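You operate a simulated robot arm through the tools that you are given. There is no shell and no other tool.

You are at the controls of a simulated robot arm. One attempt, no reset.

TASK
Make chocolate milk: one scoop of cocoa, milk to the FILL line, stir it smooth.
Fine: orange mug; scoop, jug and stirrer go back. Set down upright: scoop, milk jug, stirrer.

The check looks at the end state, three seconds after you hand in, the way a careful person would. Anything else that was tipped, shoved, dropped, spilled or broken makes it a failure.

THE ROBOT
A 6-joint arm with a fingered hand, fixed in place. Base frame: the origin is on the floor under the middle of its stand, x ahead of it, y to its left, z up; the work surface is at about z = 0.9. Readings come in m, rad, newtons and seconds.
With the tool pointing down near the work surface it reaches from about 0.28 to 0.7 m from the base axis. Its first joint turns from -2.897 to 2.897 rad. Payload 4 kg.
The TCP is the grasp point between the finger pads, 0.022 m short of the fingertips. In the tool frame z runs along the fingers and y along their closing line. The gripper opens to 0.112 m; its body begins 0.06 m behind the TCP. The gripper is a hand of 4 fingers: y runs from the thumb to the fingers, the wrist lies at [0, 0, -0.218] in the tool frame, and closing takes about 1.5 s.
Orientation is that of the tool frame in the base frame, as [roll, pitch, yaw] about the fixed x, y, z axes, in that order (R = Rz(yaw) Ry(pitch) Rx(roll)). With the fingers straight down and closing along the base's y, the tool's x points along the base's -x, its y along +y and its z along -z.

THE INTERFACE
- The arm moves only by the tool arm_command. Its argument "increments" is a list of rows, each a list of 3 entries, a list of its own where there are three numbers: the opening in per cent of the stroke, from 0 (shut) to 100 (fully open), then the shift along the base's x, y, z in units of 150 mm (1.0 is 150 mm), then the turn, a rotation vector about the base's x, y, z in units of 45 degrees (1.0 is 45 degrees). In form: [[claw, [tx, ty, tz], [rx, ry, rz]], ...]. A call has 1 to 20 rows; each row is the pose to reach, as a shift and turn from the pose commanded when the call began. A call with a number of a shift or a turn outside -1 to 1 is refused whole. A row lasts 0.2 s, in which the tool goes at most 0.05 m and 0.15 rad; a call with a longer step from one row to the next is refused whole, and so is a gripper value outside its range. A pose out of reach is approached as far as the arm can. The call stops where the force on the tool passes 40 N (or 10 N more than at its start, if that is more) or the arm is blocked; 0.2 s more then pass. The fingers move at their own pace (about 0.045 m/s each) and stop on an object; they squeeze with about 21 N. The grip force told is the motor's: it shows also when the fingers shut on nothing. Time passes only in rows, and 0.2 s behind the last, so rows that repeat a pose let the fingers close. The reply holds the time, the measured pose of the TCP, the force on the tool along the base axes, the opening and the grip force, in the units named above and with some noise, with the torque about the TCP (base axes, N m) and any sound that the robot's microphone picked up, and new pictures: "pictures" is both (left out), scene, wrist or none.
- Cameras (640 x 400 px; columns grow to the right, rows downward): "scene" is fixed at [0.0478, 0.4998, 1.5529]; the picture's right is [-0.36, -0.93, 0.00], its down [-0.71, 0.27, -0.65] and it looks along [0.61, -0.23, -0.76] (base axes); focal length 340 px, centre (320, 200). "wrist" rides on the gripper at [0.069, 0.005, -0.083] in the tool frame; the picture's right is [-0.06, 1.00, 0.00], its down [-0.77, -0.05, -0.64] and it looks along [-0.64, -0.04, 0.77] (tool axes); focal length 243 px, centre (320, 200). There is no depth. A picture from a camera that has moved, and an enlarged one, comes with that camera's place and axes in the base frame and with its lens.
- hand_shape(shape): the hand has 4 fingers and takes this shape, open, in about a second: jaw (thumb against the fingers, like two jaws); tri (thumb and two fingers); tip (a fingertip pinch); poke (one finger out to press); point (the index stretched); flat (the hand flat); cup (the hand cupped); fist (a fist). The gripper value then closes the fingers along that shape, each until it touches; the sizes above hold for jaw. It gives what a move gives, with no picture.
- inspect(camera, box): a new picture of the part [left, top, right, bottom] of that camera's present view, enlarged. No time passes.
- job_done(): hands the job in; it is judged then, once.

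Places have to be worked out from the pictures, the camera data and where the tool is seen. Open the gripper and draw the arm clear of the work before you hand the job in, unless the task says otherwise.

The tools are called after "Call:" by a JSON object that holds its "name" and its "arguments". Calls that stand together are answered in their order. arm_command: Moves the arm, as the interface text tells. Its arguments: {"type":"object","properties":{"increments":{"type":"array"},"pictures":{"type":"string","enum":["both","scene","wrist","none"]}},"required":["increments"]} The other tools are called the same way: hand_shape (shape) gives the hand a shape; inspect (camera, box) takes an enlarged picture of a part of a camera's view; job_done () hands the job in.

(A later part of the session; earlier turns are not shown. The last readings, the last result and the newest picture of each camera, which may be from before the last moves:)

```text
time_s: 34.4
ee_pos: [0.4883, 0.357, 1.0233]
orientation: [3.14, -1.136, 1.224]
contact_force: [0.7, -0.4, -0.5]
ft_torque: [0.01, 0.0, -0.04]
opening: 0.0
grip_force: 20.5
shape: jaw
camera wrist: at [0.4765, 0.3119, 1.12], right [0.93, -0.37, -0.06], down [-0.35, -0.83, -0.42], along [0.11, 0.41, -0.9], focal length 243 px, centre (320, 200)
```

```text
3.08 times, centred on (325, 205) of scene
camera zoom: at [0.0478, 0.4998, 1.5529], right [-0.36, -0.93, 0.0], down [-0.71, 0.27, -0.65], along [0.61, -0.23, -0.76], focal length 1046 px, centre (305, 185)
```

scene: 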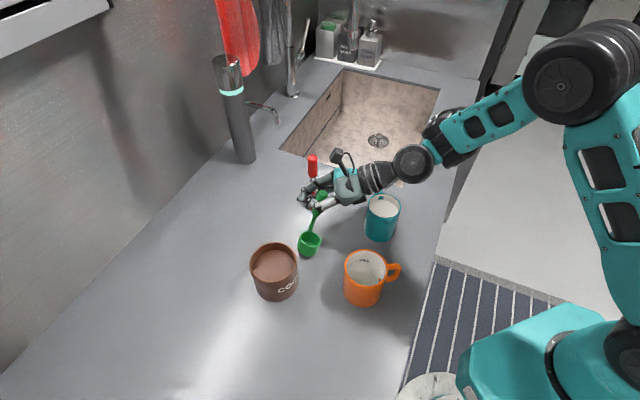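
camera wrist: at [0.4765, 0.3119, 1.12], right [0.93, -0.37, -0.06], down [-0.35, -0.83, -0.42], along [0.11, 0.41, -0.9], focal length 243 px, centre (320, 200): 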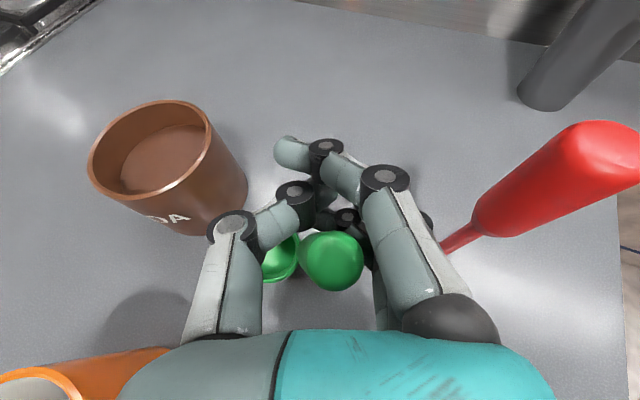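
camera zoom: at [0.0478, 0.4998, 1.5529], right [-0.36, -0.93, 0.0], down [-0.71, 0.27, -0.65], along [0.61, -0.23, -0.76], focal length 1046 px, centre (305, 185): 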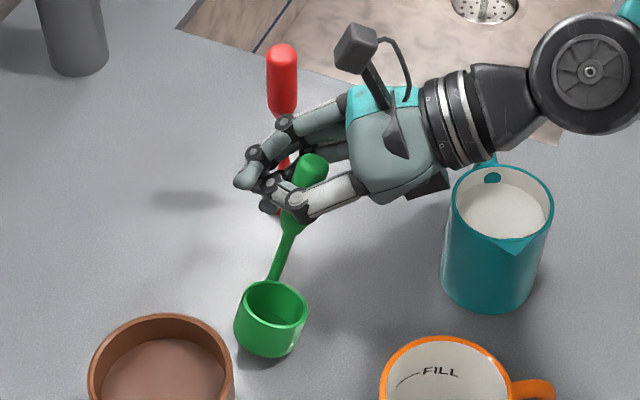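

The handle's top moved about 3 cm towards the palm (about 12° tilt) and it is caged between thumb, fingers and palm. I test whether it is actually held by lifting just 1 cm, slowly.

Call:
{"name": "arm_command", "arguments": {"increments": [[0, [0, 0, 0.02], [0, 0, 0]], [0, [0, 0, 0.04], [0, 0, 0]], [0, [0, 0, 0.067], [0, 0, 0]], [0, [0, 0, 0.067], [0, 0, 0]]], "pictures": "both"}}

Call:
{"name": "inspect", "arguments": {"camera": "scene", "box": [270, 140, 380, 270]}}

Call:
{"name": "inspect", "arguments": {"camera": "wrist", "box": [200, 110, 460, 330]}}

```text
time_s: 35.4
ee_pos: [0.4866, 0.3577, 1.0329]
orientation: [3.14, -1.136, 1.226]
contact_force: [0.6, 0.2, 0.0]
ft_torque: [0.02, 0.02, -0.05]
opening: 0.0001
grip_force: 21.5
shape: jaw
camera wrist: at [0.4761, 0.3123, 1.1303], right [0.93, -0.37, -0.06], down [-0.35, -0.83, -0.42], along [0.11, 0.41, -0.9], focal length 243 px, centre (320, 200)
```

scene: 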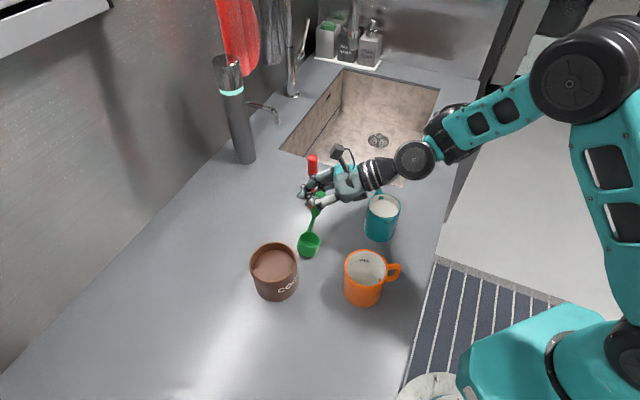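
wrist: 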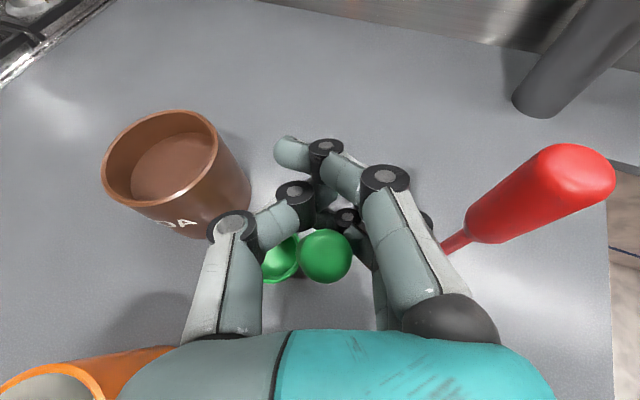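

```text
3.08 times, centred on (325, 205) of scene
camera zoom: at [0.0478, 0.4998, 1.5529], right [-0.36, -0.93, 0.0], down [-0.71, 0.27, -0.65], along [0.61, -0.23, -0.76], focal length 1046 px, centre (305, 185)
```

zoom: 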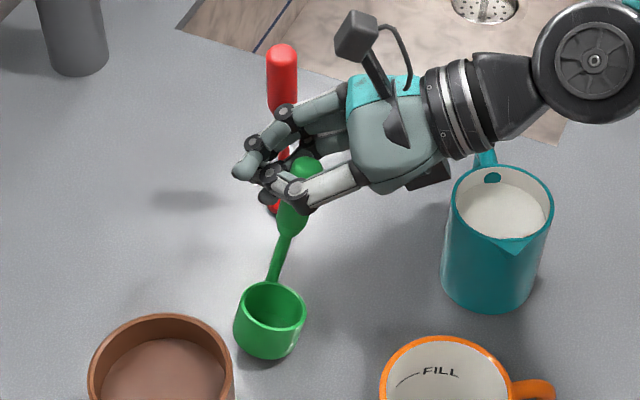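

```text
1.82 times, centred on (330, 220) of wrist
camera zoom: at [0.4761, 0.3123, 1.1303], right [0.93, -0.37, -0.06], down [-0.35, -0.83, -0.42], along [0.11, 0.41, -0.9], focal length 441 px, centre (302, 164)
```

zoom: 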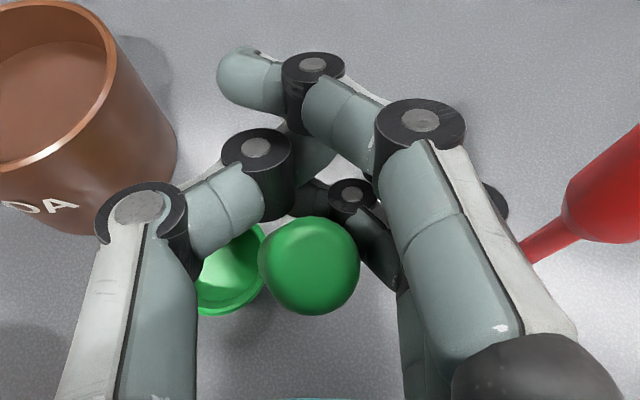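

The hand slid up along the handle while the scoop stayed on the counter, so it is only caged, leaning on the fingers' inner side. I move the closed hand forward about 2.4 cm so the scoop rocks gently back to upright before opening.

Call:
{"name": "arm_command", "arguments": {"increments": [[0, [0.014, 0.04, 0], [0, 0, 0]], [0, [0.028, 0.08, 0], [0, 0, 0]], [0, [0.042, 0.12, 0], [0, 0, 0]], [0, [0.056, 0.155, 0], [0, 0, 0]], [0, [0.056, 0.155, 0], [0, 0, 0]]], "pictures": "both"}}

Call:
{"name": "inspect", "arguments": {"camera": "scene", "box": [270, 140, 380, 270]}}

```text
time_s: 36.6
ee_pos: [0.4935, 0.3809, 1.0332]
orientation: [3.139, -1.137, 1.225]
contact_force: [0.8, -0.3, 1.0]
ft_torque: [0.01, 0.03, 0.0]
opening: 0.0
grip_force: 20.9
shape: jaw
camera wrist: at [0.4836, 0.3356, 1.1307], right [0.93, -0.37, -0.06], down [-0.35, -0.83, -0.42], along [0.11, 0.41, -0.9], focal length 243 px, centre (320, 200)
```

scene: 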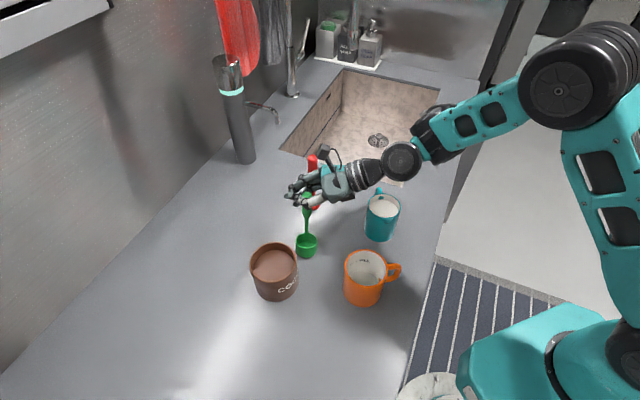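
wrist: 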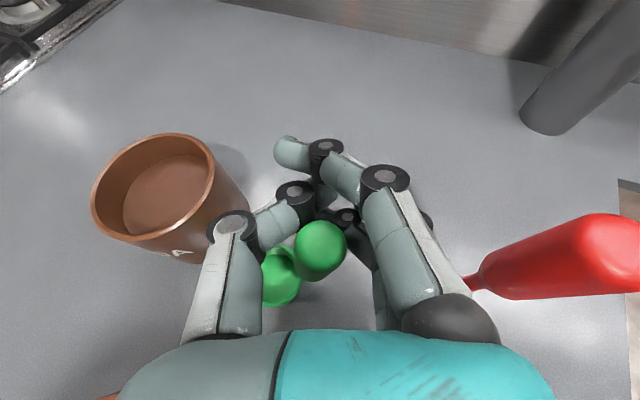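

```text
3.08 times, centred on (325, 205) of scene
camera zoom: at [0.0478, 0.4998, 1.5529], right [-0.36, -0.93, 0.0], down [-0.71, 0.27, -0.65], along [0.61, -0.23, -0.76], focal length 1046 px, centre (305, 185)
```

zoom: 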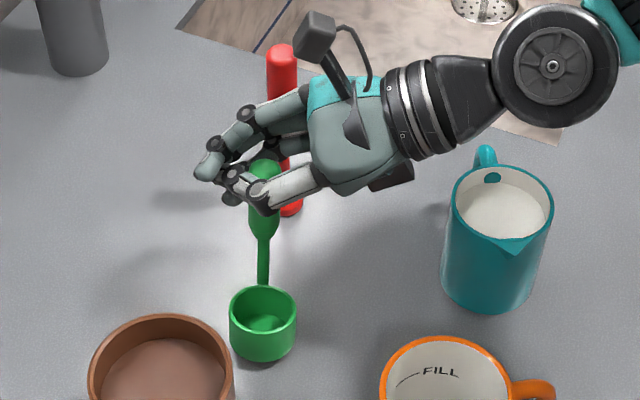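

The scoop is nearly upright now. I zoom closer to judge its remaining lean.

Call:
{"name": "inspect", "arguments": {"camera": "scene", "box": [285, 185, 335, 265]}}

Call:
{"name": "inspect", "arguments": {"camera": "wrist", "box": [230, 190, 390, 320]}}

```text
5.00 times, centred on (310, 225) of scene
camera zoom: at [0.0478, 0.4998, 1.5529], right [-0.36, -0.93, 0.0], down [-0.71, 0.27, -0.65], along [0.61, -0.23, -0.76], focal length 1700 px, centre (370, 75)
```

zoom: 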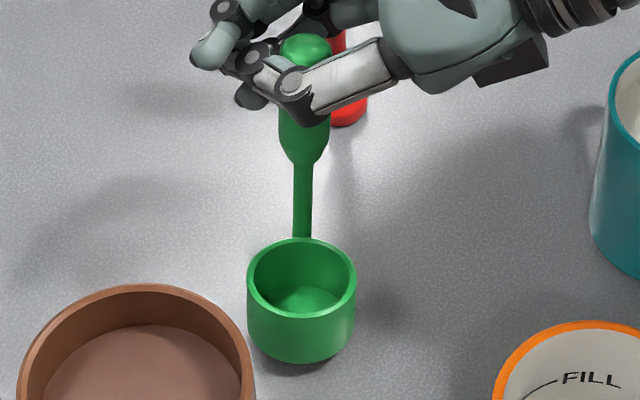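

```text
3.08 times, centred on (310, 255) of wrist
camera zoom: at [0.4836, 0.3356, 1.1307], right [0.93, -0.37, -0.06], down [-0.35, -0.83, -0.42], along [0.11, 0.41, -0.9], focal length 746 px, centre (351, 31)
```

zoom: 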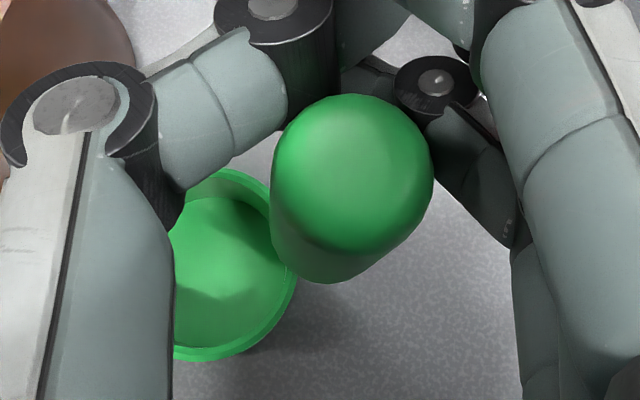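

The scoop stands almost vertical (about 2.5° lean, cup flat on the counter). I go 6 mm more forward, then open to let it stand free.

Call:
{"name": "arm_command", "arguments": {"increments": [[0, [0.007, 0.02, 0], [0, 0, 0]], [0, [0.014, 0.04, 0], [0, 0, 0]], [10, [0.014, 0.04, 0], [0, 0, 0]], [20, [0.014, 0.04, 0], [0, 0, 0]], [30, [0.014, 0.04, 0], [0, 0, 0]], [40, [0.014, 0.04, 0], [0, 0, 0]], [48, [0.014, 0.04, 0], [0, 0, 0]], [48, [0.014, 0.04, 0], [0, 0, 0]], [48, [0.014, 0.04, 0], [0, 0, 0]]], "pictures": "both"}}

```text
time_s: 38.6
ee_pos: [0.4978, 0.3865, 1.0333]
orientation: [3.139, -1.137, 1.224]
contact_force: [0.4, -0.3, -0.1]
ft_torque: [0.04, 0.01, 0.02]
opening: 0.0532
grip_force: 0.0
shape: jaw
camera wrist: at [0.4859, 0.3415, 1.1309], right [0.93, -0.37, -0.06], down [-0.35, -0.83, -0.42], along [0.11, 0.41, -0.9], focal length 243 px, centre (320, 200)
```

scene: 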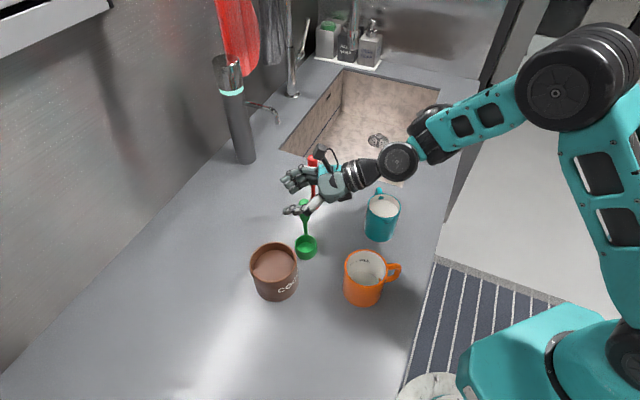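
wrist: 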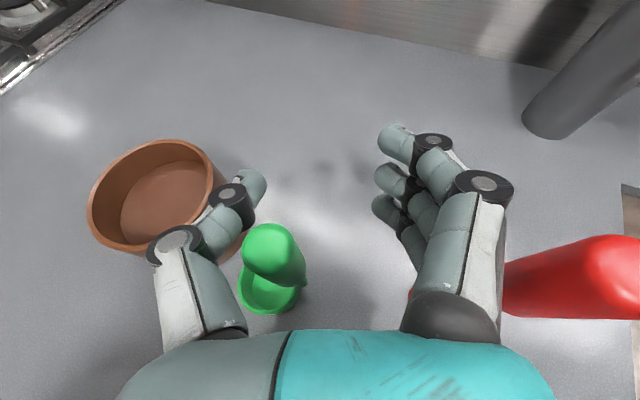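

The scoop stands upright by itself again, with its handle now at about (0.473, 0.369) and its cup at about (0.446, 0.382). I shift the hand sideways to centre the handle, then back out along the tool axis and up.

Call:
{"name": "arm_command", "arguments": {"increments": [[48, [-0.047, 0.017, 0], [0, 0, 0]], [48, [-0.094, 0.034, 0], [0, 0, 0]], [48, [-0.13, -0.06, 0.045], [0, 0, 0]], [48, [-0.17, -0.16, 0.09], [0, 0, 0]], [48, [-0.21, -0.27, 0.14], [0, 0, 0]], [48, [-0.25, -0.38, 0.19], [0, 0, 0]], [48, [-0.29, -0.49, 0.25], [0, 0, 0]], [48, [-0.32, -0.6, 0.4], [0, 0, 0]], [48, [-0.32, -0.65, 0.6], [0, 0, 0]], [48, [-0.32, -0.65, 0.8], [0, 0, 0]]], "pictures": "both"}}

```text
time_s: 40.8
ee_pos: [0.4493, 0.2897, 1.1567]
orientation: [-3.142, -1.136, 1.221]
contact_force: [-0.2, -1.2, -0.7]
ft_torque: [-0.01, 0.02, 0.0]
opening: 0.053
grip_force: 0.0
shape: jaw
camera wrist: at [0.4381, 0.2449, 1.2534], right [0.93, -0.37, -0.06], down [-0.35, -0.83, -0.42], along [0.11, 0.41, -0.9], focal length 243 px, centre (320, 200)
```

scene: 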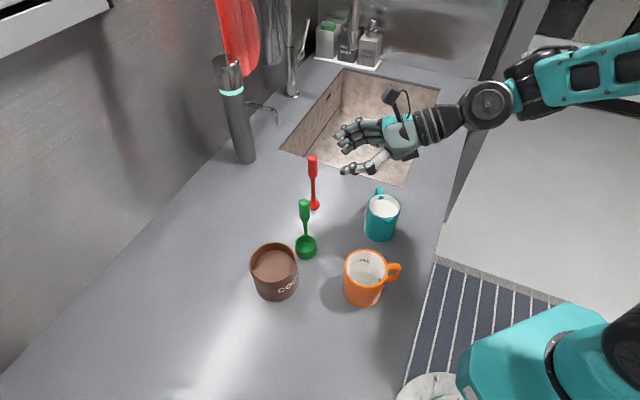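
wrist: 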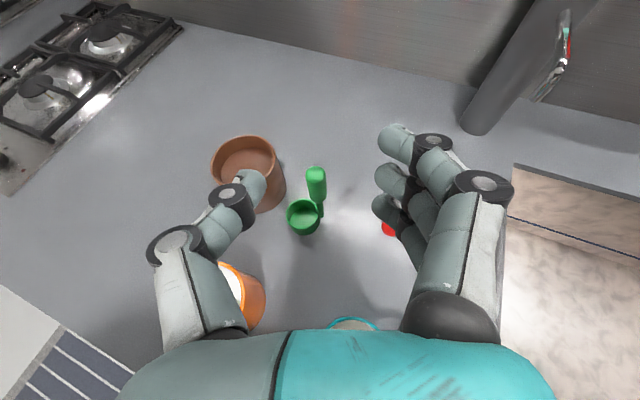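

Back out in free air with everything standing. I now test other hand shapes here, to see which closes solidly on a thin handle, starting with "tip".

Call:
{"name": "hand_shape", "arguments": {"shape": "tip"}}

Call:
{"name": "arm_command", "arguments": {"increments": [[60, [0, 0, 0.1], [0, 0, 0]], [60, [0, 0, 0.2], [0, 0, 0]], [60, [0, 0, 0.2], [0, 0, 0]], [60, [0, 0, 0.2], [0, 0, 0]]], "pictures": "wrist"}}

Call:
{"name": "arm_command", "arguments": {"increments": [[40, [0, 0, 0], [0, 0, 0]], [20, [0, 0, 0], [0, 0, 0]], [0, [0, 0, 0], [0, 0, 0]], [0, [0, 0, 0], [0, 0, 0]], [0, [0, 0, 0], [0, 0, 0]], [0, [0, 0, 0], [0, 0, 0]], [0, [0, 0, 0], [0, 0, 0]], [0, [0, 0, 0], [0, 0, 0]]], "pictures": "wrist"}}

```text
time_s: 41.7
ee_pos: [0.4492, 0.2903, 1.1557]
orientation: [3.141, -1.137, 1.222]
contact_force: [0.2, 0.6, 0.2]
ft_torque: [0.0, 0.02, -0.02]
opening: 0.112
grip_force: 0.1
shape: tip
```

```text
time_s: 42.7
ee_pos: [0.4481, 0.2889, 1.1848]
orientation: [-3.141, -1.136, 1.226]
contact_force: [0.4, 1.1, 0.7]
ft_torque: [0.0, 0.02, 0.01]
opening: 0.0677
grip_force: 0.1
shape: tip
camera wrist: at [0.4377, 0.2436, 1.2825], right [0.93, -0.37, -0.06], down [-0.35, -0.83, -0.42], along [0.11, 0.41, -0.9], focal length 243 px, centre (320, 200)
```

wrist: 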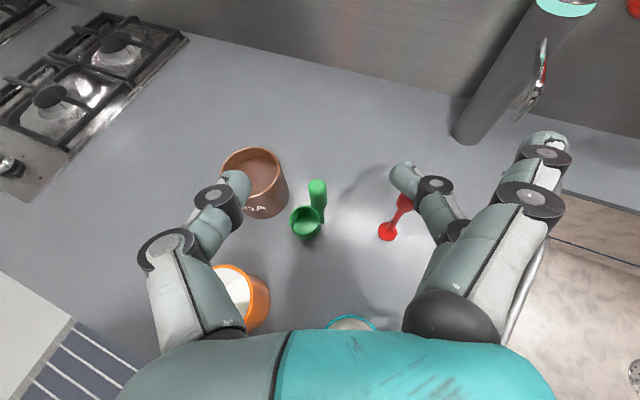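

```text
time_s: 44.5
ee_pos: [0.449, 0.2892, 1.1854]
orientation: [3.139, -1.136, 1.224]
contact_force: [0.0, -0.5, 0.5]
ft_torque: [0.01, 0.01, 0.0]
opening: 0.0
grip_force: 21.0
shape: tip
camera wrist: at [0.4377, 0.2436, 1.2823], right [0.93, -0.37, -0.06], down [-0.35, -0.83, -0.42], along [0.11, 0.41, -0.9], focal length 243 px, centre (320, 200)
```

wrist: 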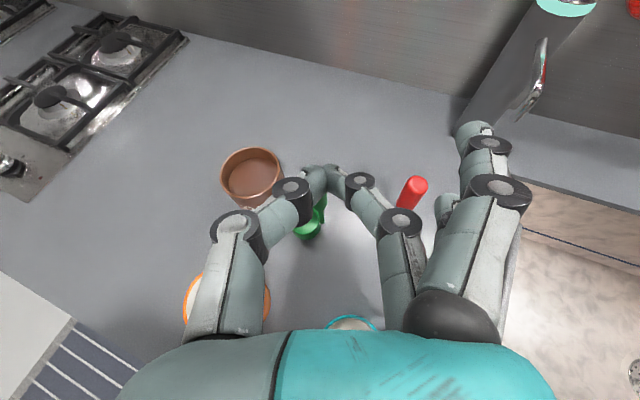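

"tip" only pinches with one finger. I try "fist" next to see whether it wraps a full power grip.

Call:
{"name": "hand_shape", "arguments": {"shape": "fist"}}

Call:
{"name": "arm_command", "arguments": {"increments": [[100, [0, 0, 0], [0, 0, 0]], [100, [0, 0, 0], [0, 0, 0]], [100, [0, 0, 0], [0, 0, 0]]], "pictures": "wrist"}}

Call:
{"name": "arm_command", "arguments": {"increments": [[50, [0, 0, 0], [0, 0, 0]], [50, [0, 0, 0], [0, 0, 0]], [50, [0, 0, 0], [0, 0, 0]], [50, [0, 0, 0], [0, 0, 0]], [50, [0, 0, 0], [0, 0, 0]]], "pictures": "wrist"}}

Call:
{"name": "arm_command", "arguments": {"increments": [[0, [0, 0, 0], [0, 0, 0]], [0, [0, 0, 0], [0, 0, 0]], [0, [0, 0, 0], [0, 0, 0]], [0, [0, 0, 0], [0, 0, 0]], [0, [0, 0, 0], [0, 0, 0]], [0, [0, 0, 0], [0, 0, 0]]], "pictures": "wrist"}}

```text
time_s: 45.4
ee_pos: [0.4485, 0.2897, 1.186]
orientation: [3.141, -1.136, 1.223]
contact_force: [0.2, 0.1, 0.9]
ft_torque: [-0.02, 0.01, 0.01]
opening: 0.0
grip_force: 0.1
shape: fist
```

```text
time_s: 46.2
ee_pos: [0.4485, 0.2886, 1.1854]
orientation: [3.139, -1.137, 1.225]
contact_force: [-0.7, 0.2, -0.5]
ft_torque: [-0.02, 0.05, -0.03]
opening: 0.0002
grip_force: 0.1
shape: fist
camera wrist: at [0.4378, 0.2436, 1.2823], right [0.93, -0.37, -0.06], down [-0.35, -0.83, -0.42], along [0.11, 0.41, -0.9], focal length 243 px, centre (320, 200)
```

wrist: 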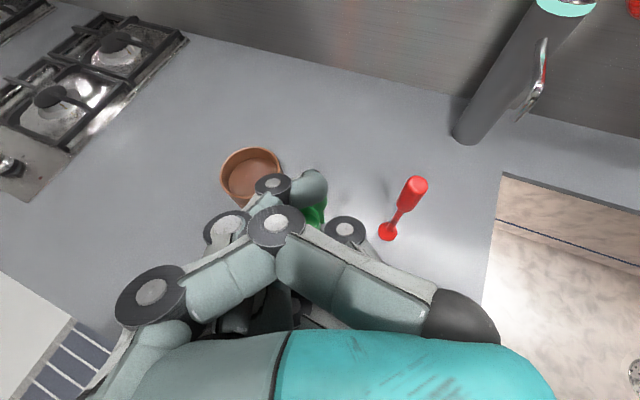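

```text
time_s: 47.4
ee_pos: [0.4495, 0.2896, 1.1858]
orientation: [-3.142, -1.136, 1.223]
contact_force: [-1.0, 0.3, 0.3]
ft_torque: [0.02, -0.04, 0.01]
opening: 0.0
grip_force: 0.0
shape: fist
camera wrist: at [0.4377, 0.2436, 1.2823], right [0.93, -0.37, -0.06], down [-0.35, -0.83, -0.42], along [0.11, 0.41, -0.9], focal length 243 px, centre (320, 200)
```

wrist: 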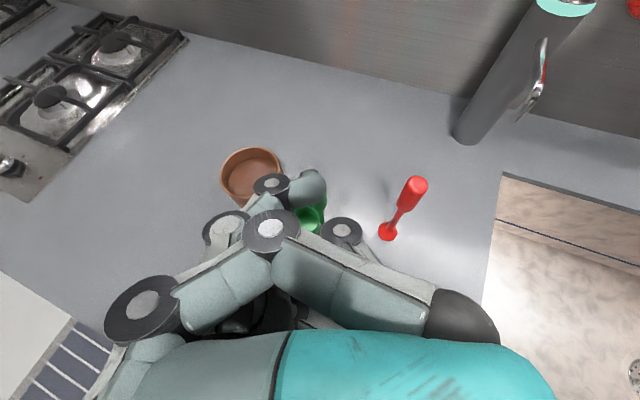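

```text
time_s: 48.8
ee_pos: [0.4497, 0.2901, 1.1847]
orientation: [3.14, -1.135, 1.223]
contact_force: [0.0, 0.1, 0.0]
ft_torque: [0.0, 0.0, 0.0]
opening: 0.0
grip_force: 0.1
shape: fist
camera wrist: at [0.4377, 0.2436, 1.2823], right [0.93, -0.37, -0.06], down [-0.35, -0.83, -0.42], along [0.11, 0.41, -0.9], focal length 243 px, centre (320, 200)
```

wrist: 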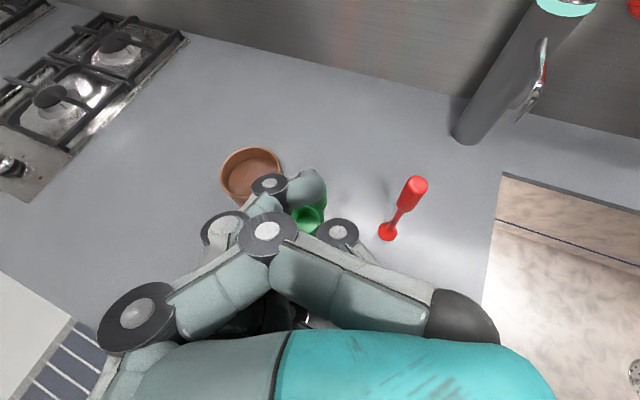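

"fist" stays shut, so it is not usable for grasping. I try "tri" and then "cup", both partially and fully closed.

Call:
{"name": "hand_shape", "arguments": {"shape": "tri"}}

Call:
{"name": "arm_command", "arguments": {"increments": [[40, [0, 0, 0], [0, 0, 0]], [20, [0, 0, 0], [0, 0, 0]], [20, [0, 0, 0], [0, 0, 0]], [20, [0, 0, 0], [0, 0, 0]], [20, [0, 0, 0], [0, 0, 0]], [20, [0, 0, 0], [0, 0, 0]], [20, [0, 0, 0], [0, 0, 0]], [20, [0, 0, 0], [0, 0, 0]]], "pictures": "wrist"}}

Call:
{"name": "arm_command", "arguments": {"increments": [[0, [0, 0, 0], [0, 0, 0]], [0, [0, 0, 0], [0, 0, 0]], [0, [0, 0, 0], [0, 0, 0]], [0, [0, 0, 0], [0, 0, 0]], [0, [0, 0, 0], [0, 0, 0]], [0, [0, 0, 0], [0, 0, 0]]], "pictures": "wrist"}}

Call:
{"name": "hand_shape", "arguments": {"shape": "cup"}}

Call:
{"name": "arm_command", "arguments": {"increments": [[100, [0, 0, 0], [0, 0, 0]], [100, [0, 0, 0], [0, 0, 0]]], "pictures": "wrist"}}

Call:
{"name": "arm_command", "arguments": {"increments": [[0, [0, 0, 0], [0, 0, 0]], [0, [0, 0, 0], [0, 0, 0]], [0, [0, 0, 0], [0, 0, 0]], [0, [0, 0, 0], [0, 0, 0]], [0, [0, 0, 0], [0, 0, 0]], [0, [0, 0, 0], [0, 0, 0]], [0, [0, 0, 0], [0, 0, 0]], [0, [0, 0, 0], [0, 0, 0]]], "pictures": "wrist"}}

```text
time_s: 49.7
ee_pos: [0.4493, 0.2894, 1.1858]
orientation: [3.14, -1.134, 1.223]
contact_force: [-0.1, 0.1, 0.5]
ft_torque: [-0.04, -0.02, -0.02]
opening: 0.1117
grip_force: 0.0
shape: tri
```

```text
time_s: 51.5
ee_pos: [0.4485, 0.289, 1.1851]
orientation: [3.138, -1.136, 1.223]
contact_force: [-0.2, 1.0, -0.7]
ft_torque: [-0.01, 0.03, -0.03]
opening: 0.0225
grip_force: 0.1
shape: tri
camera wrist: at [0.4377, 0.2436, 1.2823], right [0.93, -0.37, -0.06], down [-0.35, -0.83, -0.42], along [0.11, 0.41, -0.9], focal length 243 px, centre (320, 200)
```

wrist: 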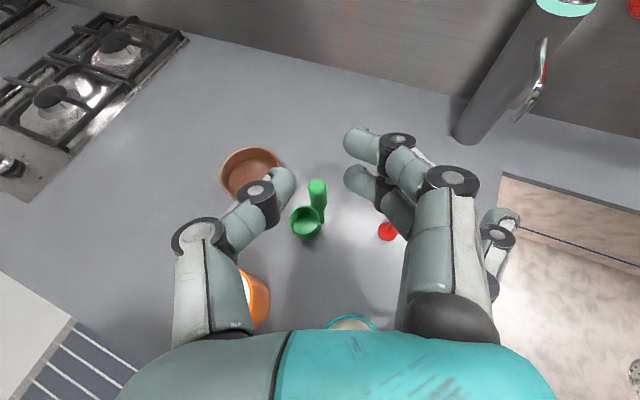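

```text
time_s: 52.9
ee_pos: [0.4493, 0.2891, 1.1853]
orientation: [3.141, -1.136, 1.222]
contact_force: [-0.5, 0.1, 1.4]
ft_torque: [-0.03, 0.0, 0.01]
opening: 0.0
grip_force: 21.0
shape: tri
camera wrist: at [0.4377, 0.2436, 1.2823], right [0.93, -0.37, -0.06], down [-0.35, -0.83, -0.42], along [0.11, 0.41, -0.9], focal length 243 px, centre (320, 200)
```

wrist: 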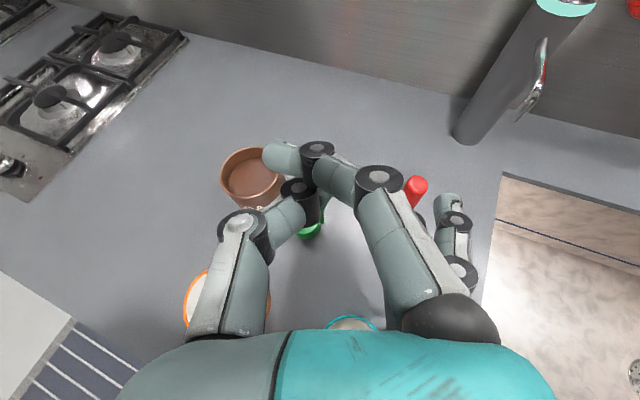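

```text
time_s: 53.8
ee_pos: [0.4485, 0.2904, 1.1858]
orientation: [3.14, -1.137, 1.224]
contact_force: [0.5, 0.5, 0.5]
ft_torque: [0.0, -0.01, 0.02]
opening: 0.0597
grip_force: 0.0
shape: cup
```

```text
time_s: 54.4
ee_pos: [0.4487, 0.2882, 1.1858]
orientation: [3.14, -1.137, 1.222]
contact_force: [0.1, 0.0, 0.2]
ft_torque: [0.0, 0.02, 0.0]
opening: 0.0599
grip_force: 0.0
shape: cup
camera wrist: at [0.4378, 0.2436, 1.2823], right [0.93, -0.37, -0.06], down [-0.35, -0.83, -0.42], along [0.11, 0.41, -0.9], focal length 243 px, centre (320, 200)
```

wrist: 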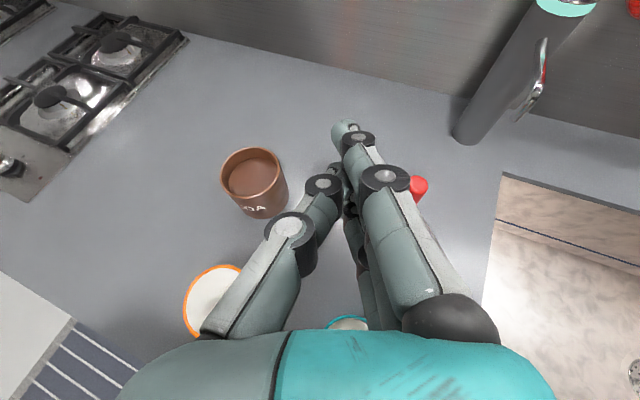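

```text
time_s: 56.2
ee_pos: [0.4493, 0.2881, 1.1849]
orientation: [3.14, -1.137, 1.223]
contact_force: [0.2, -0.2, 0.2]
ft_torque: [0.05, 0.02, 0.02]
opening: 0.0
grip_force: 21.1
shape: cup
camera wrist: at [0.4377, 0.2436, 1.2823], right [0.93, -0.37, -0.06], down [-0.35, -0.83, -0.42], along [0.11, 0.41, -0.9], focal length 243 px, centre (320, 200)
```

wrist: 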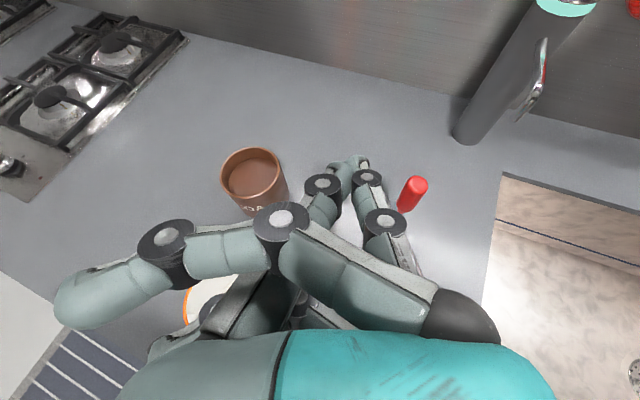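

Observation: at small openings the fingertips curl so their ends oppose each other about 17 mm ahead of the TCP. The handle must therefore sit about 16 mm beyond the TCP rather than at it. I go back to jaw shape and re-measure the scoop.

Call:
{"name": "hand_shape", "arguments": {"shape": "jaw"}}

Call:
{"name": "arm_command", "arguments": {"increments": [[55, [0, 0, 0], [0, 0, 0]], [55, [0, 0, 0], [0, 0, 0]], [55, [0, 0, 0], [0, 0, 0]], [55, [0, 0, 0], [0, 0, 0]], [55, [0, 0, 0], [0, 0, 0]]], "pictures": "none"}}

Call:
{"name": "inspect", "arguments": {"camera": "wrist", "box": [270, 150, 400, 250]}}

Call:
{"name": "inspect", "arguments": {"camera": "wrist", "box": [210, 130, 310, 230]}}

Call:
{"name": "inspect", "arguments": {"camera": "scene", "box": [240, 180, 340, 310]}}

```text
time_s: 57.1
ee_pos: [0.4482, 0.2887, 1.1855]
orientation: [3.141, -1.134, 1.225]
contact_force: [-0.6, 0.0, -0.1]
ft_torque: [0.0, 0.01, -0.01]
opening: 0.112
grip_force: 0.2
shape: jaw
```

```text
time_s: 58.3
ee_pos: [0.4483, 0.2893, 1.185]
orientation: [3.14, -1.136, 1.223]
contact_force: [-0.6, 0.0, 0.5]
ft_torque: [0.01, -0.02, 0.0]
opening: 0.0624
grip_force: 0.1
shape: jaw
```

```text
4.00 times, centred on (335, 200) of wrist
camera zoom: at [0.4377, 0.2436, 1.2823], right [0.93, -0.37, -0.06], down [-0.35, -0.83, -0.42], along [0.11, 0.41, -0.9], focal length 970 px, centre (260, 200)
```

zoom: 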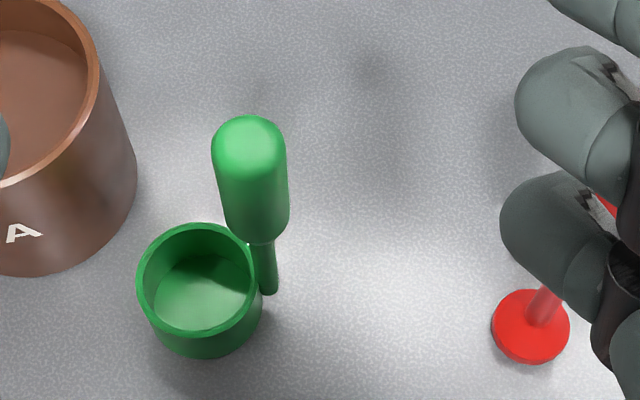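

```text
4.00 times, centred on (260, 180) of wrist
camera zoom: at [0.4377, 0.2436, 1.2823], right [0.93, -0.37, -0.06], down [-0.35, -0.83, -0.42], along [0.11, 0.41, -0.9], focal length 970 px, centre (560, 280)
```

zoom: 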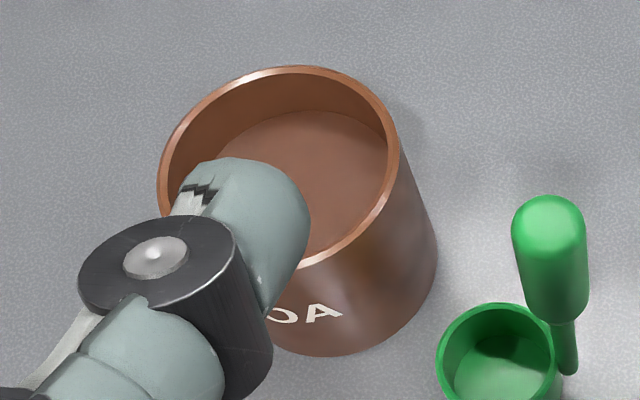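

```text
3.08 times, centred on (290, 245) of scene
camera zoom: at [0.0478, 0.4998, 1.5529], right [-0.36, -0.93, 0.0], down [-0.71, 0.27, -0.65], along [0.61, -0.23, -0.76], focal length 1046 px, centre (412, 62)
```

zoom: 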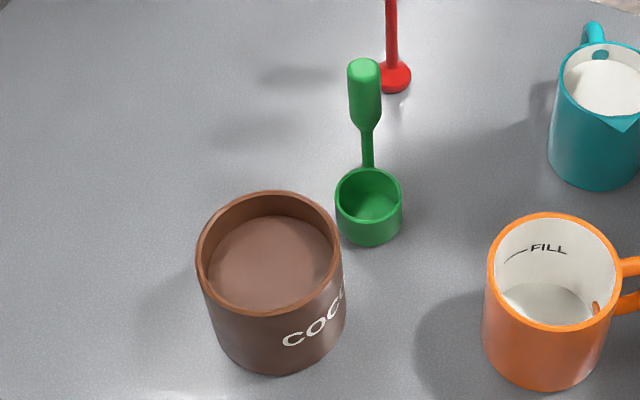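

The handle axis is now at (0.471, 0.370) and the cup at (0.447, 0.382); the pot is at (0.393, 0.464) with its cocoa surface about 1.7 cm below the rim. I descend to the new pre-grasp and advance to 2.5 cm short of the final position.

Call:
{"name": "arm_command", "arguments": {"increments": [[52, [-0.01, 0, -0.2], [0, 0, 0]], [52, [-0.02, 0, -0.4], [0, 0, 0]], [52, [-0.03, 0, -0.6], [0, 0, 0]], [52, [-0.047, -0.007, -0.8], [0, 0, 0]], [52, [-0.047, -0.007, -0.884], [0, 0, 0]], [50, [-0.013, 0.085, -0.93], [0, 0, 0]], [50, [0.022, 0.18, -0.977], [0, 0, 0]], [50, [0.066, 0.305, -1.0], [0, 0, 0]], [50, [0.066, 0.305, -1.0], [0, 0, 0]]], "pictures": "both"}}

```text
time_s: 60.3
ee_pos: [0.459, 0.3354, 1.0331]
orientation: [3.14, -1.137, 1.224]
contact_force: [0.3, -0.4, -0.1]
ft_torque: [-0.02, 0.0, -0.03]
opening: 0.0564
grip_force: 0.0
shape: jaw
camera wrist: at [0.448, 0.2895, 1.131], right [0.93, -0.37, -0.06], down [-0.35, -0.83, -0.42], along [0.11, 0.41, -0.9], focal length 243 px, centre (320, 200)
```

scene: 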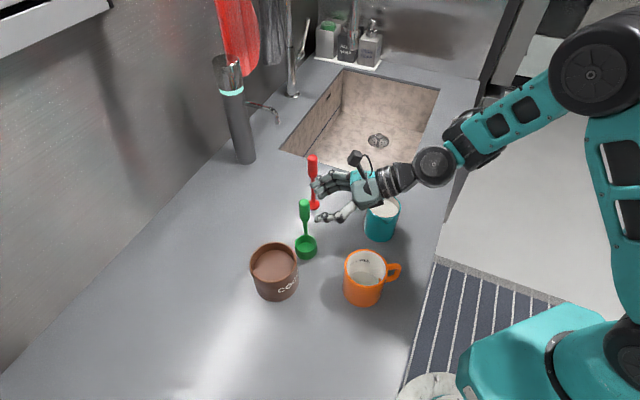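
wrist: 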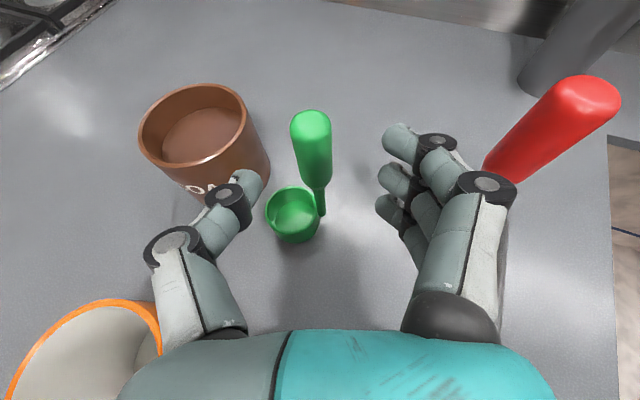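

The tool pitch of 25° would make the three fingertips meet the handle unevenly. I back off, raise, and change to azimuth ~92° with only 13° pitch, which still clears the jug and stirrer.

Call:
{"name": "arm_command", "arguments": {"increments": [[50, [-0.04, -0.11, 0.06], [0, 0, 0]], [50, [-0.08, -0.22, 0.12], [0, 0, 0]], [50, [-0.12, -0.34, 0.2], [0, 0, 0]], [50, [-0.08, -0.4, 0.4], [0, 0, 0]], [50, [-0.03, -0.42, 0.6], [0, 0, 0.1]], [50, [0.03, -0.43, 0.6], [0, 0, 0.23]], [50, [0.08, -0.43, 0.6], [0, 0, 0.36]], [50, [0.1, -0.43, 0.6], [0, 0, 0.487]], [50, [0.1, -0.43, 0.6], [0, 0, 0.487]]], "pictures": "none"}}

Call:
{"name": "arm_command", "arguments": {"increments": [[50, [0, 0, 0], [0.09, 0.003, 0]], [50, [0, 0, 0], [0.18, 0.006, 0]], [50, [0, 0, 0], [0.267, 0.009, 0]], [50, [0, 0, 0], [0.267, 0.009, 0]]], "pictures": "both"}}

```text
time_s: 62.3
ee_pos: [0.4744, 0.2707, 1.1233]
orientation: [3.14, -1.136, 1.606]
contact_force: [-0.5, -0.4, -0.2]
ft_torque: [0.0, 0.0, 0.01]
opening: 0.0568
grip_force: 0.0
shape: jaw
```

```text
time_s: 63.3
ee_pos: [0.474, 0.2702, 1.1243]
orientation: [3.136, -1.348, 1.612]
contact_force: [-0.2, 0.3, -0.4]
ft_torque: [-0.02, 0.05, 0.0]
opening: 0.0568
grip_force: 0.1
shape: jaw
camera wrist: at [0.4821, 0.2045, 1.2095], right [1.0, 0.02, -0.06], down [-0.02, -0.8, -0.6], along [-0.06, 0.6, -0.8], focal length 243 px, centre (320, 200)
```

scene: 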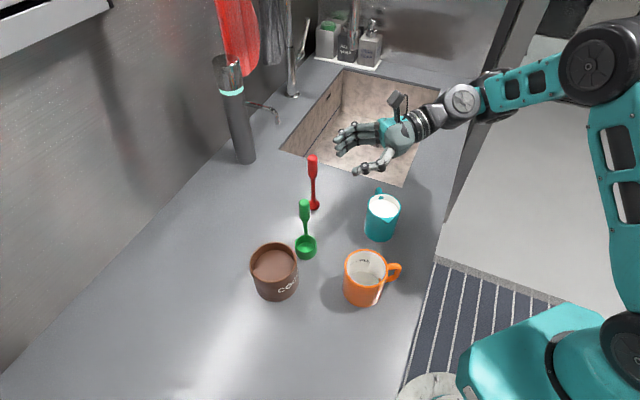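
wrist: 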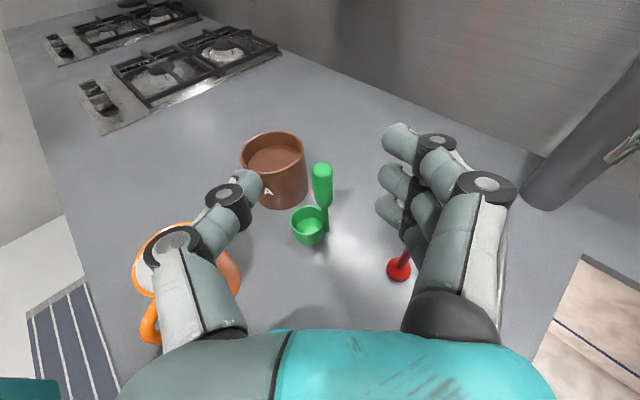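

The view is good; the handle lies straight ahead. I descend to the pre-grasp height and advance 5.5 cm.

Call:
{"name": "arm_command", "arguments": {"increments": [[50, [0, 0, -0.19], [0, 0, 0]], [50, [0, 0, -0.38], [0, 0, 0]], [50, [0, 0, -0.571], [0, 0, 0]], [50, [-0.005, 0.1, -0.592], [0, 0, 0]], [50, [-0.01, 0.2, -0.615], [0, 0, 0]], [50, [-0.014, 0.3, -0.638], [0, 0, 0]], [50, [-0.016, 0.36, -0.652], [0, 0, 0]], [50, [-0.016, 0.36, -0.652], [0, 0, 0]]], "pictures": "both"}}

```text
time_s: 65.1
ee_pos: [0.4718, 0.325, 1.0264]
orientation: [3.137, -1.347, 1.609]
contact_force: [-0.2, 0.4, -0.2]
ft_torque: [-0.02, 0.03, -0.01]
opening: 0.0566
grip_force: 0.1
shape: jaw
camera wrist: at [0.4793, 0.2589, 1.1118], right [1.0, 0.02, -0.06], down [-0.02, -0.8, -0.6], along [-0.06, 0.6, -0.8], focal length 243 px, centre (320, 200)
```

scene: 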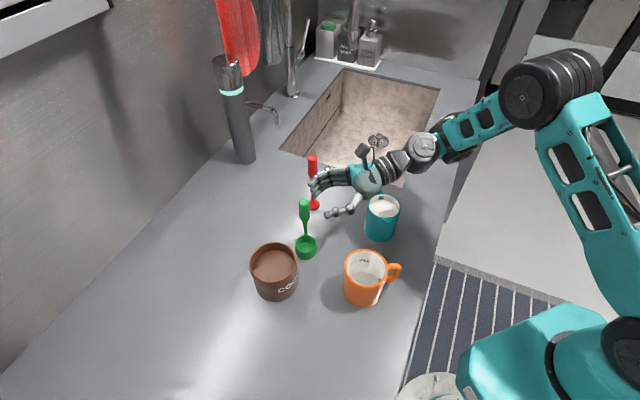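
wrist: 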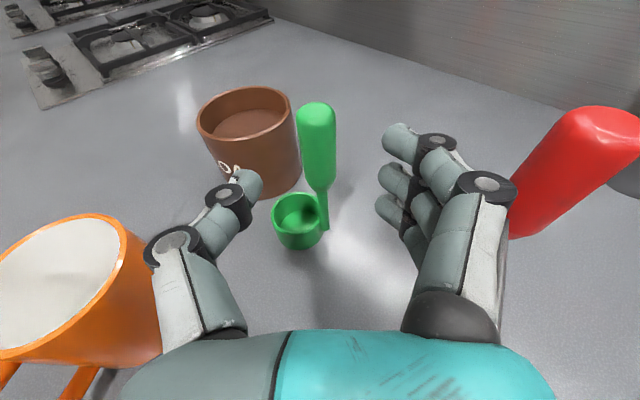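

Handle centred. I zoom to check clearances around the jug and stirrer before the final approach.

Call:
{"name": "inspect", "arguments": {"camera": "scene", "box": [280, 120, 440, 270]}}

Call:
{"name": "inspect", "arguments": {"camera": "wrist", "box": [220, 80, 560, 290]}}

```text
2.67 times, centred on (360, 195) of scene
camera zoom: at [0.0478, 0.4998, 1.5529], right [-0.36, -0.93, 0.0], down [-0.71, 0.27, -0.65], along [0.61, -0.23, -0.76], focal length 907 px, centre (213, 213)
```

zoom: 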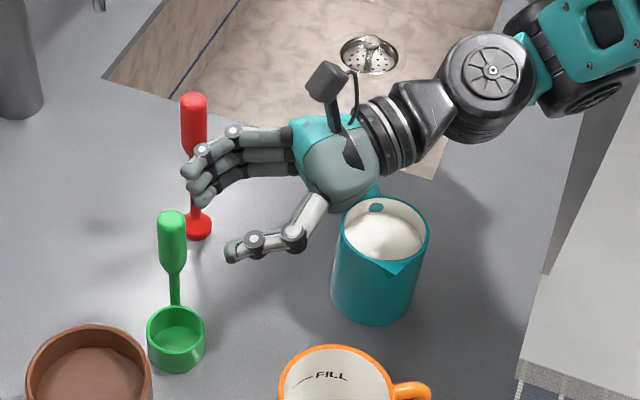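

```text
1.88 times, centred on (390, 185) of wrist
camera zoom: at [0.4793, 0.2589, 1.1118], right [1.0, 0.02, -0.06], down [-0.02, -0.8, -0.6], along [-0.06, 0.6, -0.8], focal length 457 px, centre (188, 228)
```

zoom: 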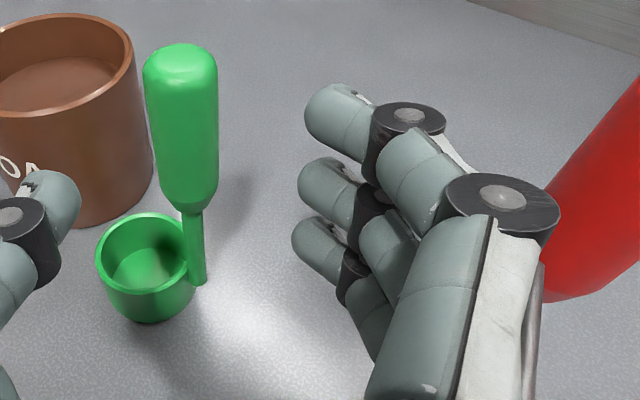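

Triangulating two views puts the handle axis at (0.470, 0.372) with its top at only z≈1.038 (grip 0.975–1.038). I advance so the handle sits 16 mm beyond the TCP at contact height z≈1.01.

Call:
{"name": "arm_command", "arguments": {"increments": [[50, [-0.002, 0.06, -0.025], [0, 0, 0]], [50, [-0.004, 0.12, -0.05], [0, 0, 0]], [50, [-0.005, 0.17, -0.07], [0, 0, 0]], [50, [-0.006, 0.206, -0.085], [0, 0, 0]], [50, [-0.006, 0.206, -0.085], [0, 0, 0]]], "pictures": "both"}}

Call:
{"name": "inspect", "arguments": {"camera": "wrist", "box": [200, 90, 460, 290]}}

Call:
{"name": "inspect", "arguments": {"camera": "scene", "box": [280, 140, 410, 260]}}

```text
time_s: 66.3
ee_pos: [0.4699, 0.3573, 1.0131]
orientation: [3.139, -1.346, 1.609]
contact_force: [-0.5, 0.9, 0.1]
ft_torque: [0.02, 0.0, 0.02]
opening: 0.0567
grip_force: 0.1
shape: jaw
camera wrist: at [0.4776, 0.2905, 1.0989], right [1.0, 0.02, -0.06], down [-0.02, -0.8, -0.6], along [-0.06, 0.6, -0.8], focal length 243 px, centre (320, 200)
```

scene: 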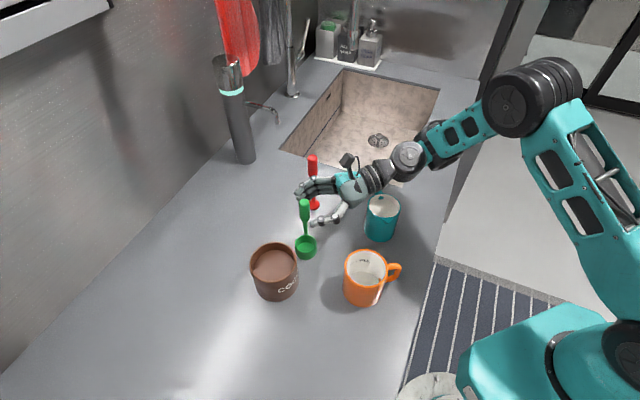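
wrist: 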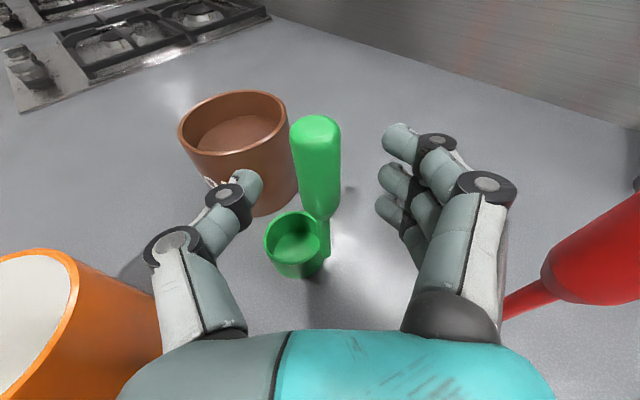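

```text
2.00 times, centred on (330, 190) of wrist
camera zoom: at [0.4776, 0.2905, 1.0989], right [1.0, 0.02, -0.06], down [-0.02, -0.8, -0.6], along [-0.06, 0.6, -0.8], focal length 485 px, centre (300, 220)
```

zoom: 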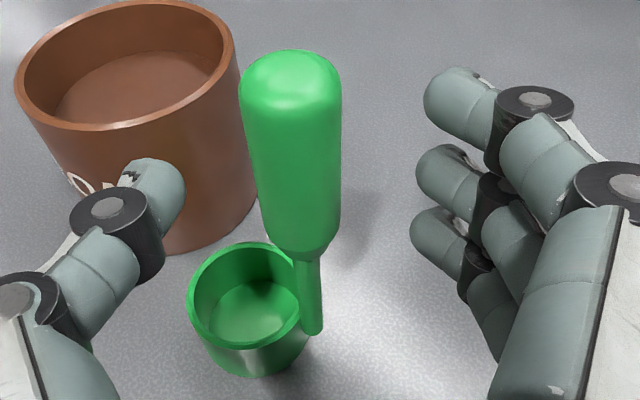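

```text
3.33 times, centred on (345, 200) of scene
camera zoom: at [0.0478, 0.4998, 1.5529], right [-0.36, -0.93, 0.0], down [-0.71, 0.27, -0.65], along [0.61, -0.23, -0.76], focal length 1134 px, centre (237, 200)
```

zoom: 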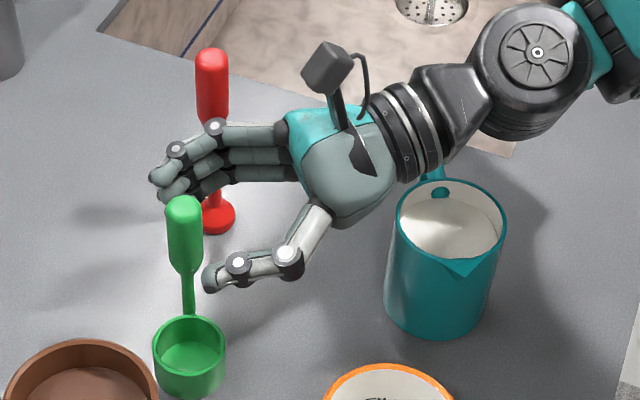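

The handle lies right on the thumb-to-fingertips line. I close slowly to just before contact and look.

Call:
{"name": "arm_command", "arguments": {"increments": [[40, [0, 0, 0], [0, 0, 0]], [33, [0, 0, 0], [0, 0, 0]], [28, [0, 0, 0], [0, 0, 0]], [28, [0, 0, 0], [0, 0, 0]], [28, [0, 0, 0], [0, 0, 0]]], "pictures": "none"}}

Call:
{"name": "inspect", "arguments": {"camera": "wrist", "box": [200, 90, 460, 290]}}

Call:
{"name": "inspect", "arguments": {"camera": "scene", "box": [280, 160, 380, 260]}}

```text
time_s: 67.5
ee_pos: [0.4695, 0.3553, 1.0132]
orientation: [3.14, -1.346, 1.61]
contact_force: [1.2, -0.1, 0.0]
ft_torque: [0.0, 0.01, -0.01]
opening: 0.0317
grip_force: 0.1
shape: jaw
```

```text
2.00 times, centred on (330, 190) of wrist
camera zoom: at [0.4776, 0.2904, 1.0989], right [1.0, 0.02, -0.06], down [-0.02, -0.8, -0.6], along [-0.06, 0.6, -0.8], focal length 485 px, centre (300, 220)
```

zoom: 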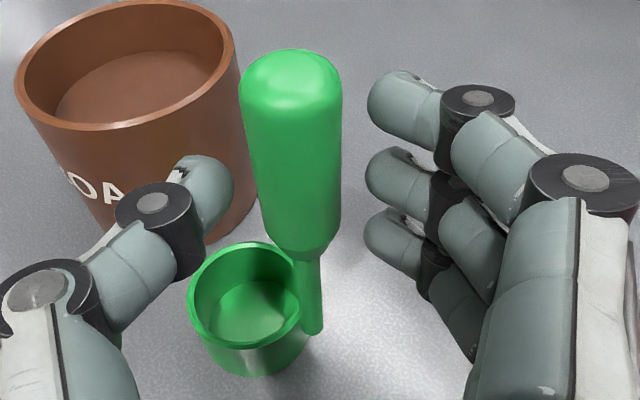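

```text
4.00 times, centred on (330, 210) of scene
camera zoom: at [0.0478, 0.4998, 1.5529], right [-0.36, -0.93, 0.0], down [-0.71, 0.27, -0.65], along [0.61, -0.23, -0.76], focal length 1360 px, centre (280, 160)
```

zoom: 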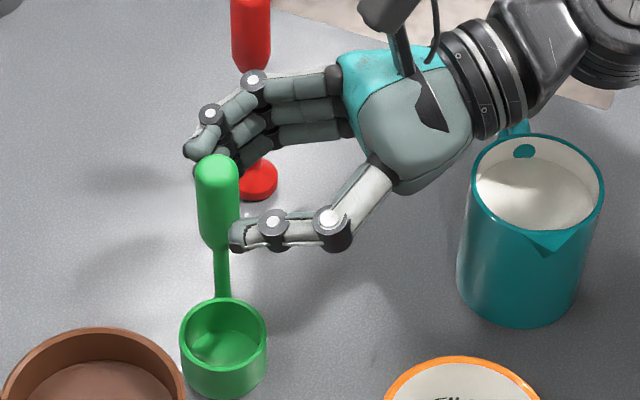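

Both sides are within a few millimetres of the handle and aligned. I close fully.

Call:
{"name": "arm_command", "arguments": {"increments": [[24, [0, 0, 0], [0, 0, 0]], [20, [0, 0, 0], [0, 0, 0]], [16, [0, 0, 0], [0, 0, 0]], [12, [0, 0, 0], [0, 0, 0]], [12, [0, 0, 0], [0, 0, 0]], [12, [0, 0, 0], [0, 0, 0]]], "pictures": "none"}}

Call:
{"name": "inspect", "arguments": {"camera": "wrist", "box": [200, 90, 460, 290]}}

Call:
{"name": "inspect", "arguments": {"camera": "scene", "box": [280, 160, 380, 260]}}

```text
time_s: 68.9
ee_pos: [0.4707, 0.3571, 1.0127]
orientation: [3.137, -1.346, 1.609]
contact_force: [0.5, 0.6, -1.3]
ft_torque: [-0.03, -0.02, -0.01]
opening: 0.0145
grip_force: 20.8
shape: jaw
```

```text
2.00 times, centred on (330, 190) of wrist
camera zoom: at [0.4776, 0.2904, 1.0988], right [1.0, 0.02, -0.06], down [-0.02, -0.8, -0.6], along [-0.06, 0.6, -0.8], focal length 485 px, centre (300, 220)
```

zoom: 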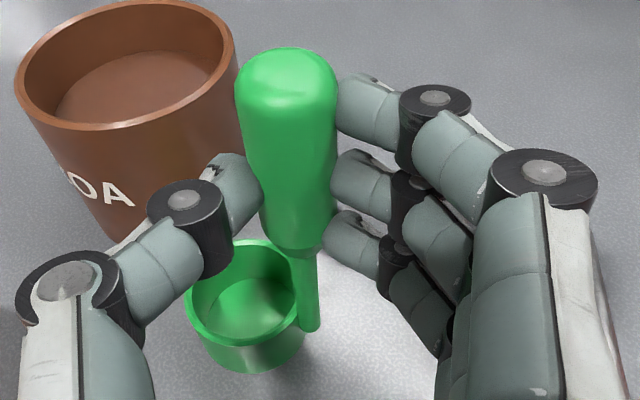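

```text
4.00 times, centred on (330, 210) of scene
camera zoom: at [0.0478, 0.4998, 1.5529], right [-0.36, -0.93, 0.0], down [-0.71, 0.27, -0.65], along [0.61, -0.23, -0.76], focal length 1360 px, centre (280, 160)
```

zoom: 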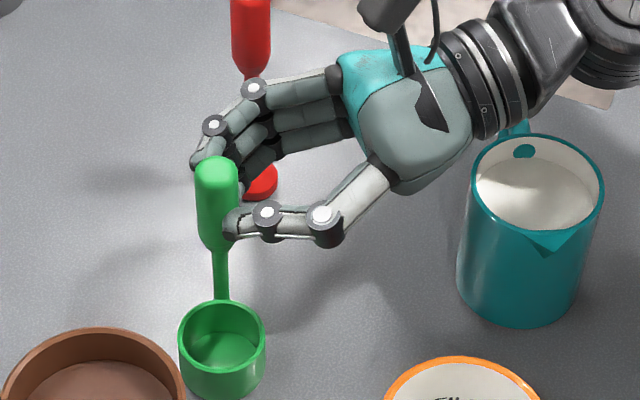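

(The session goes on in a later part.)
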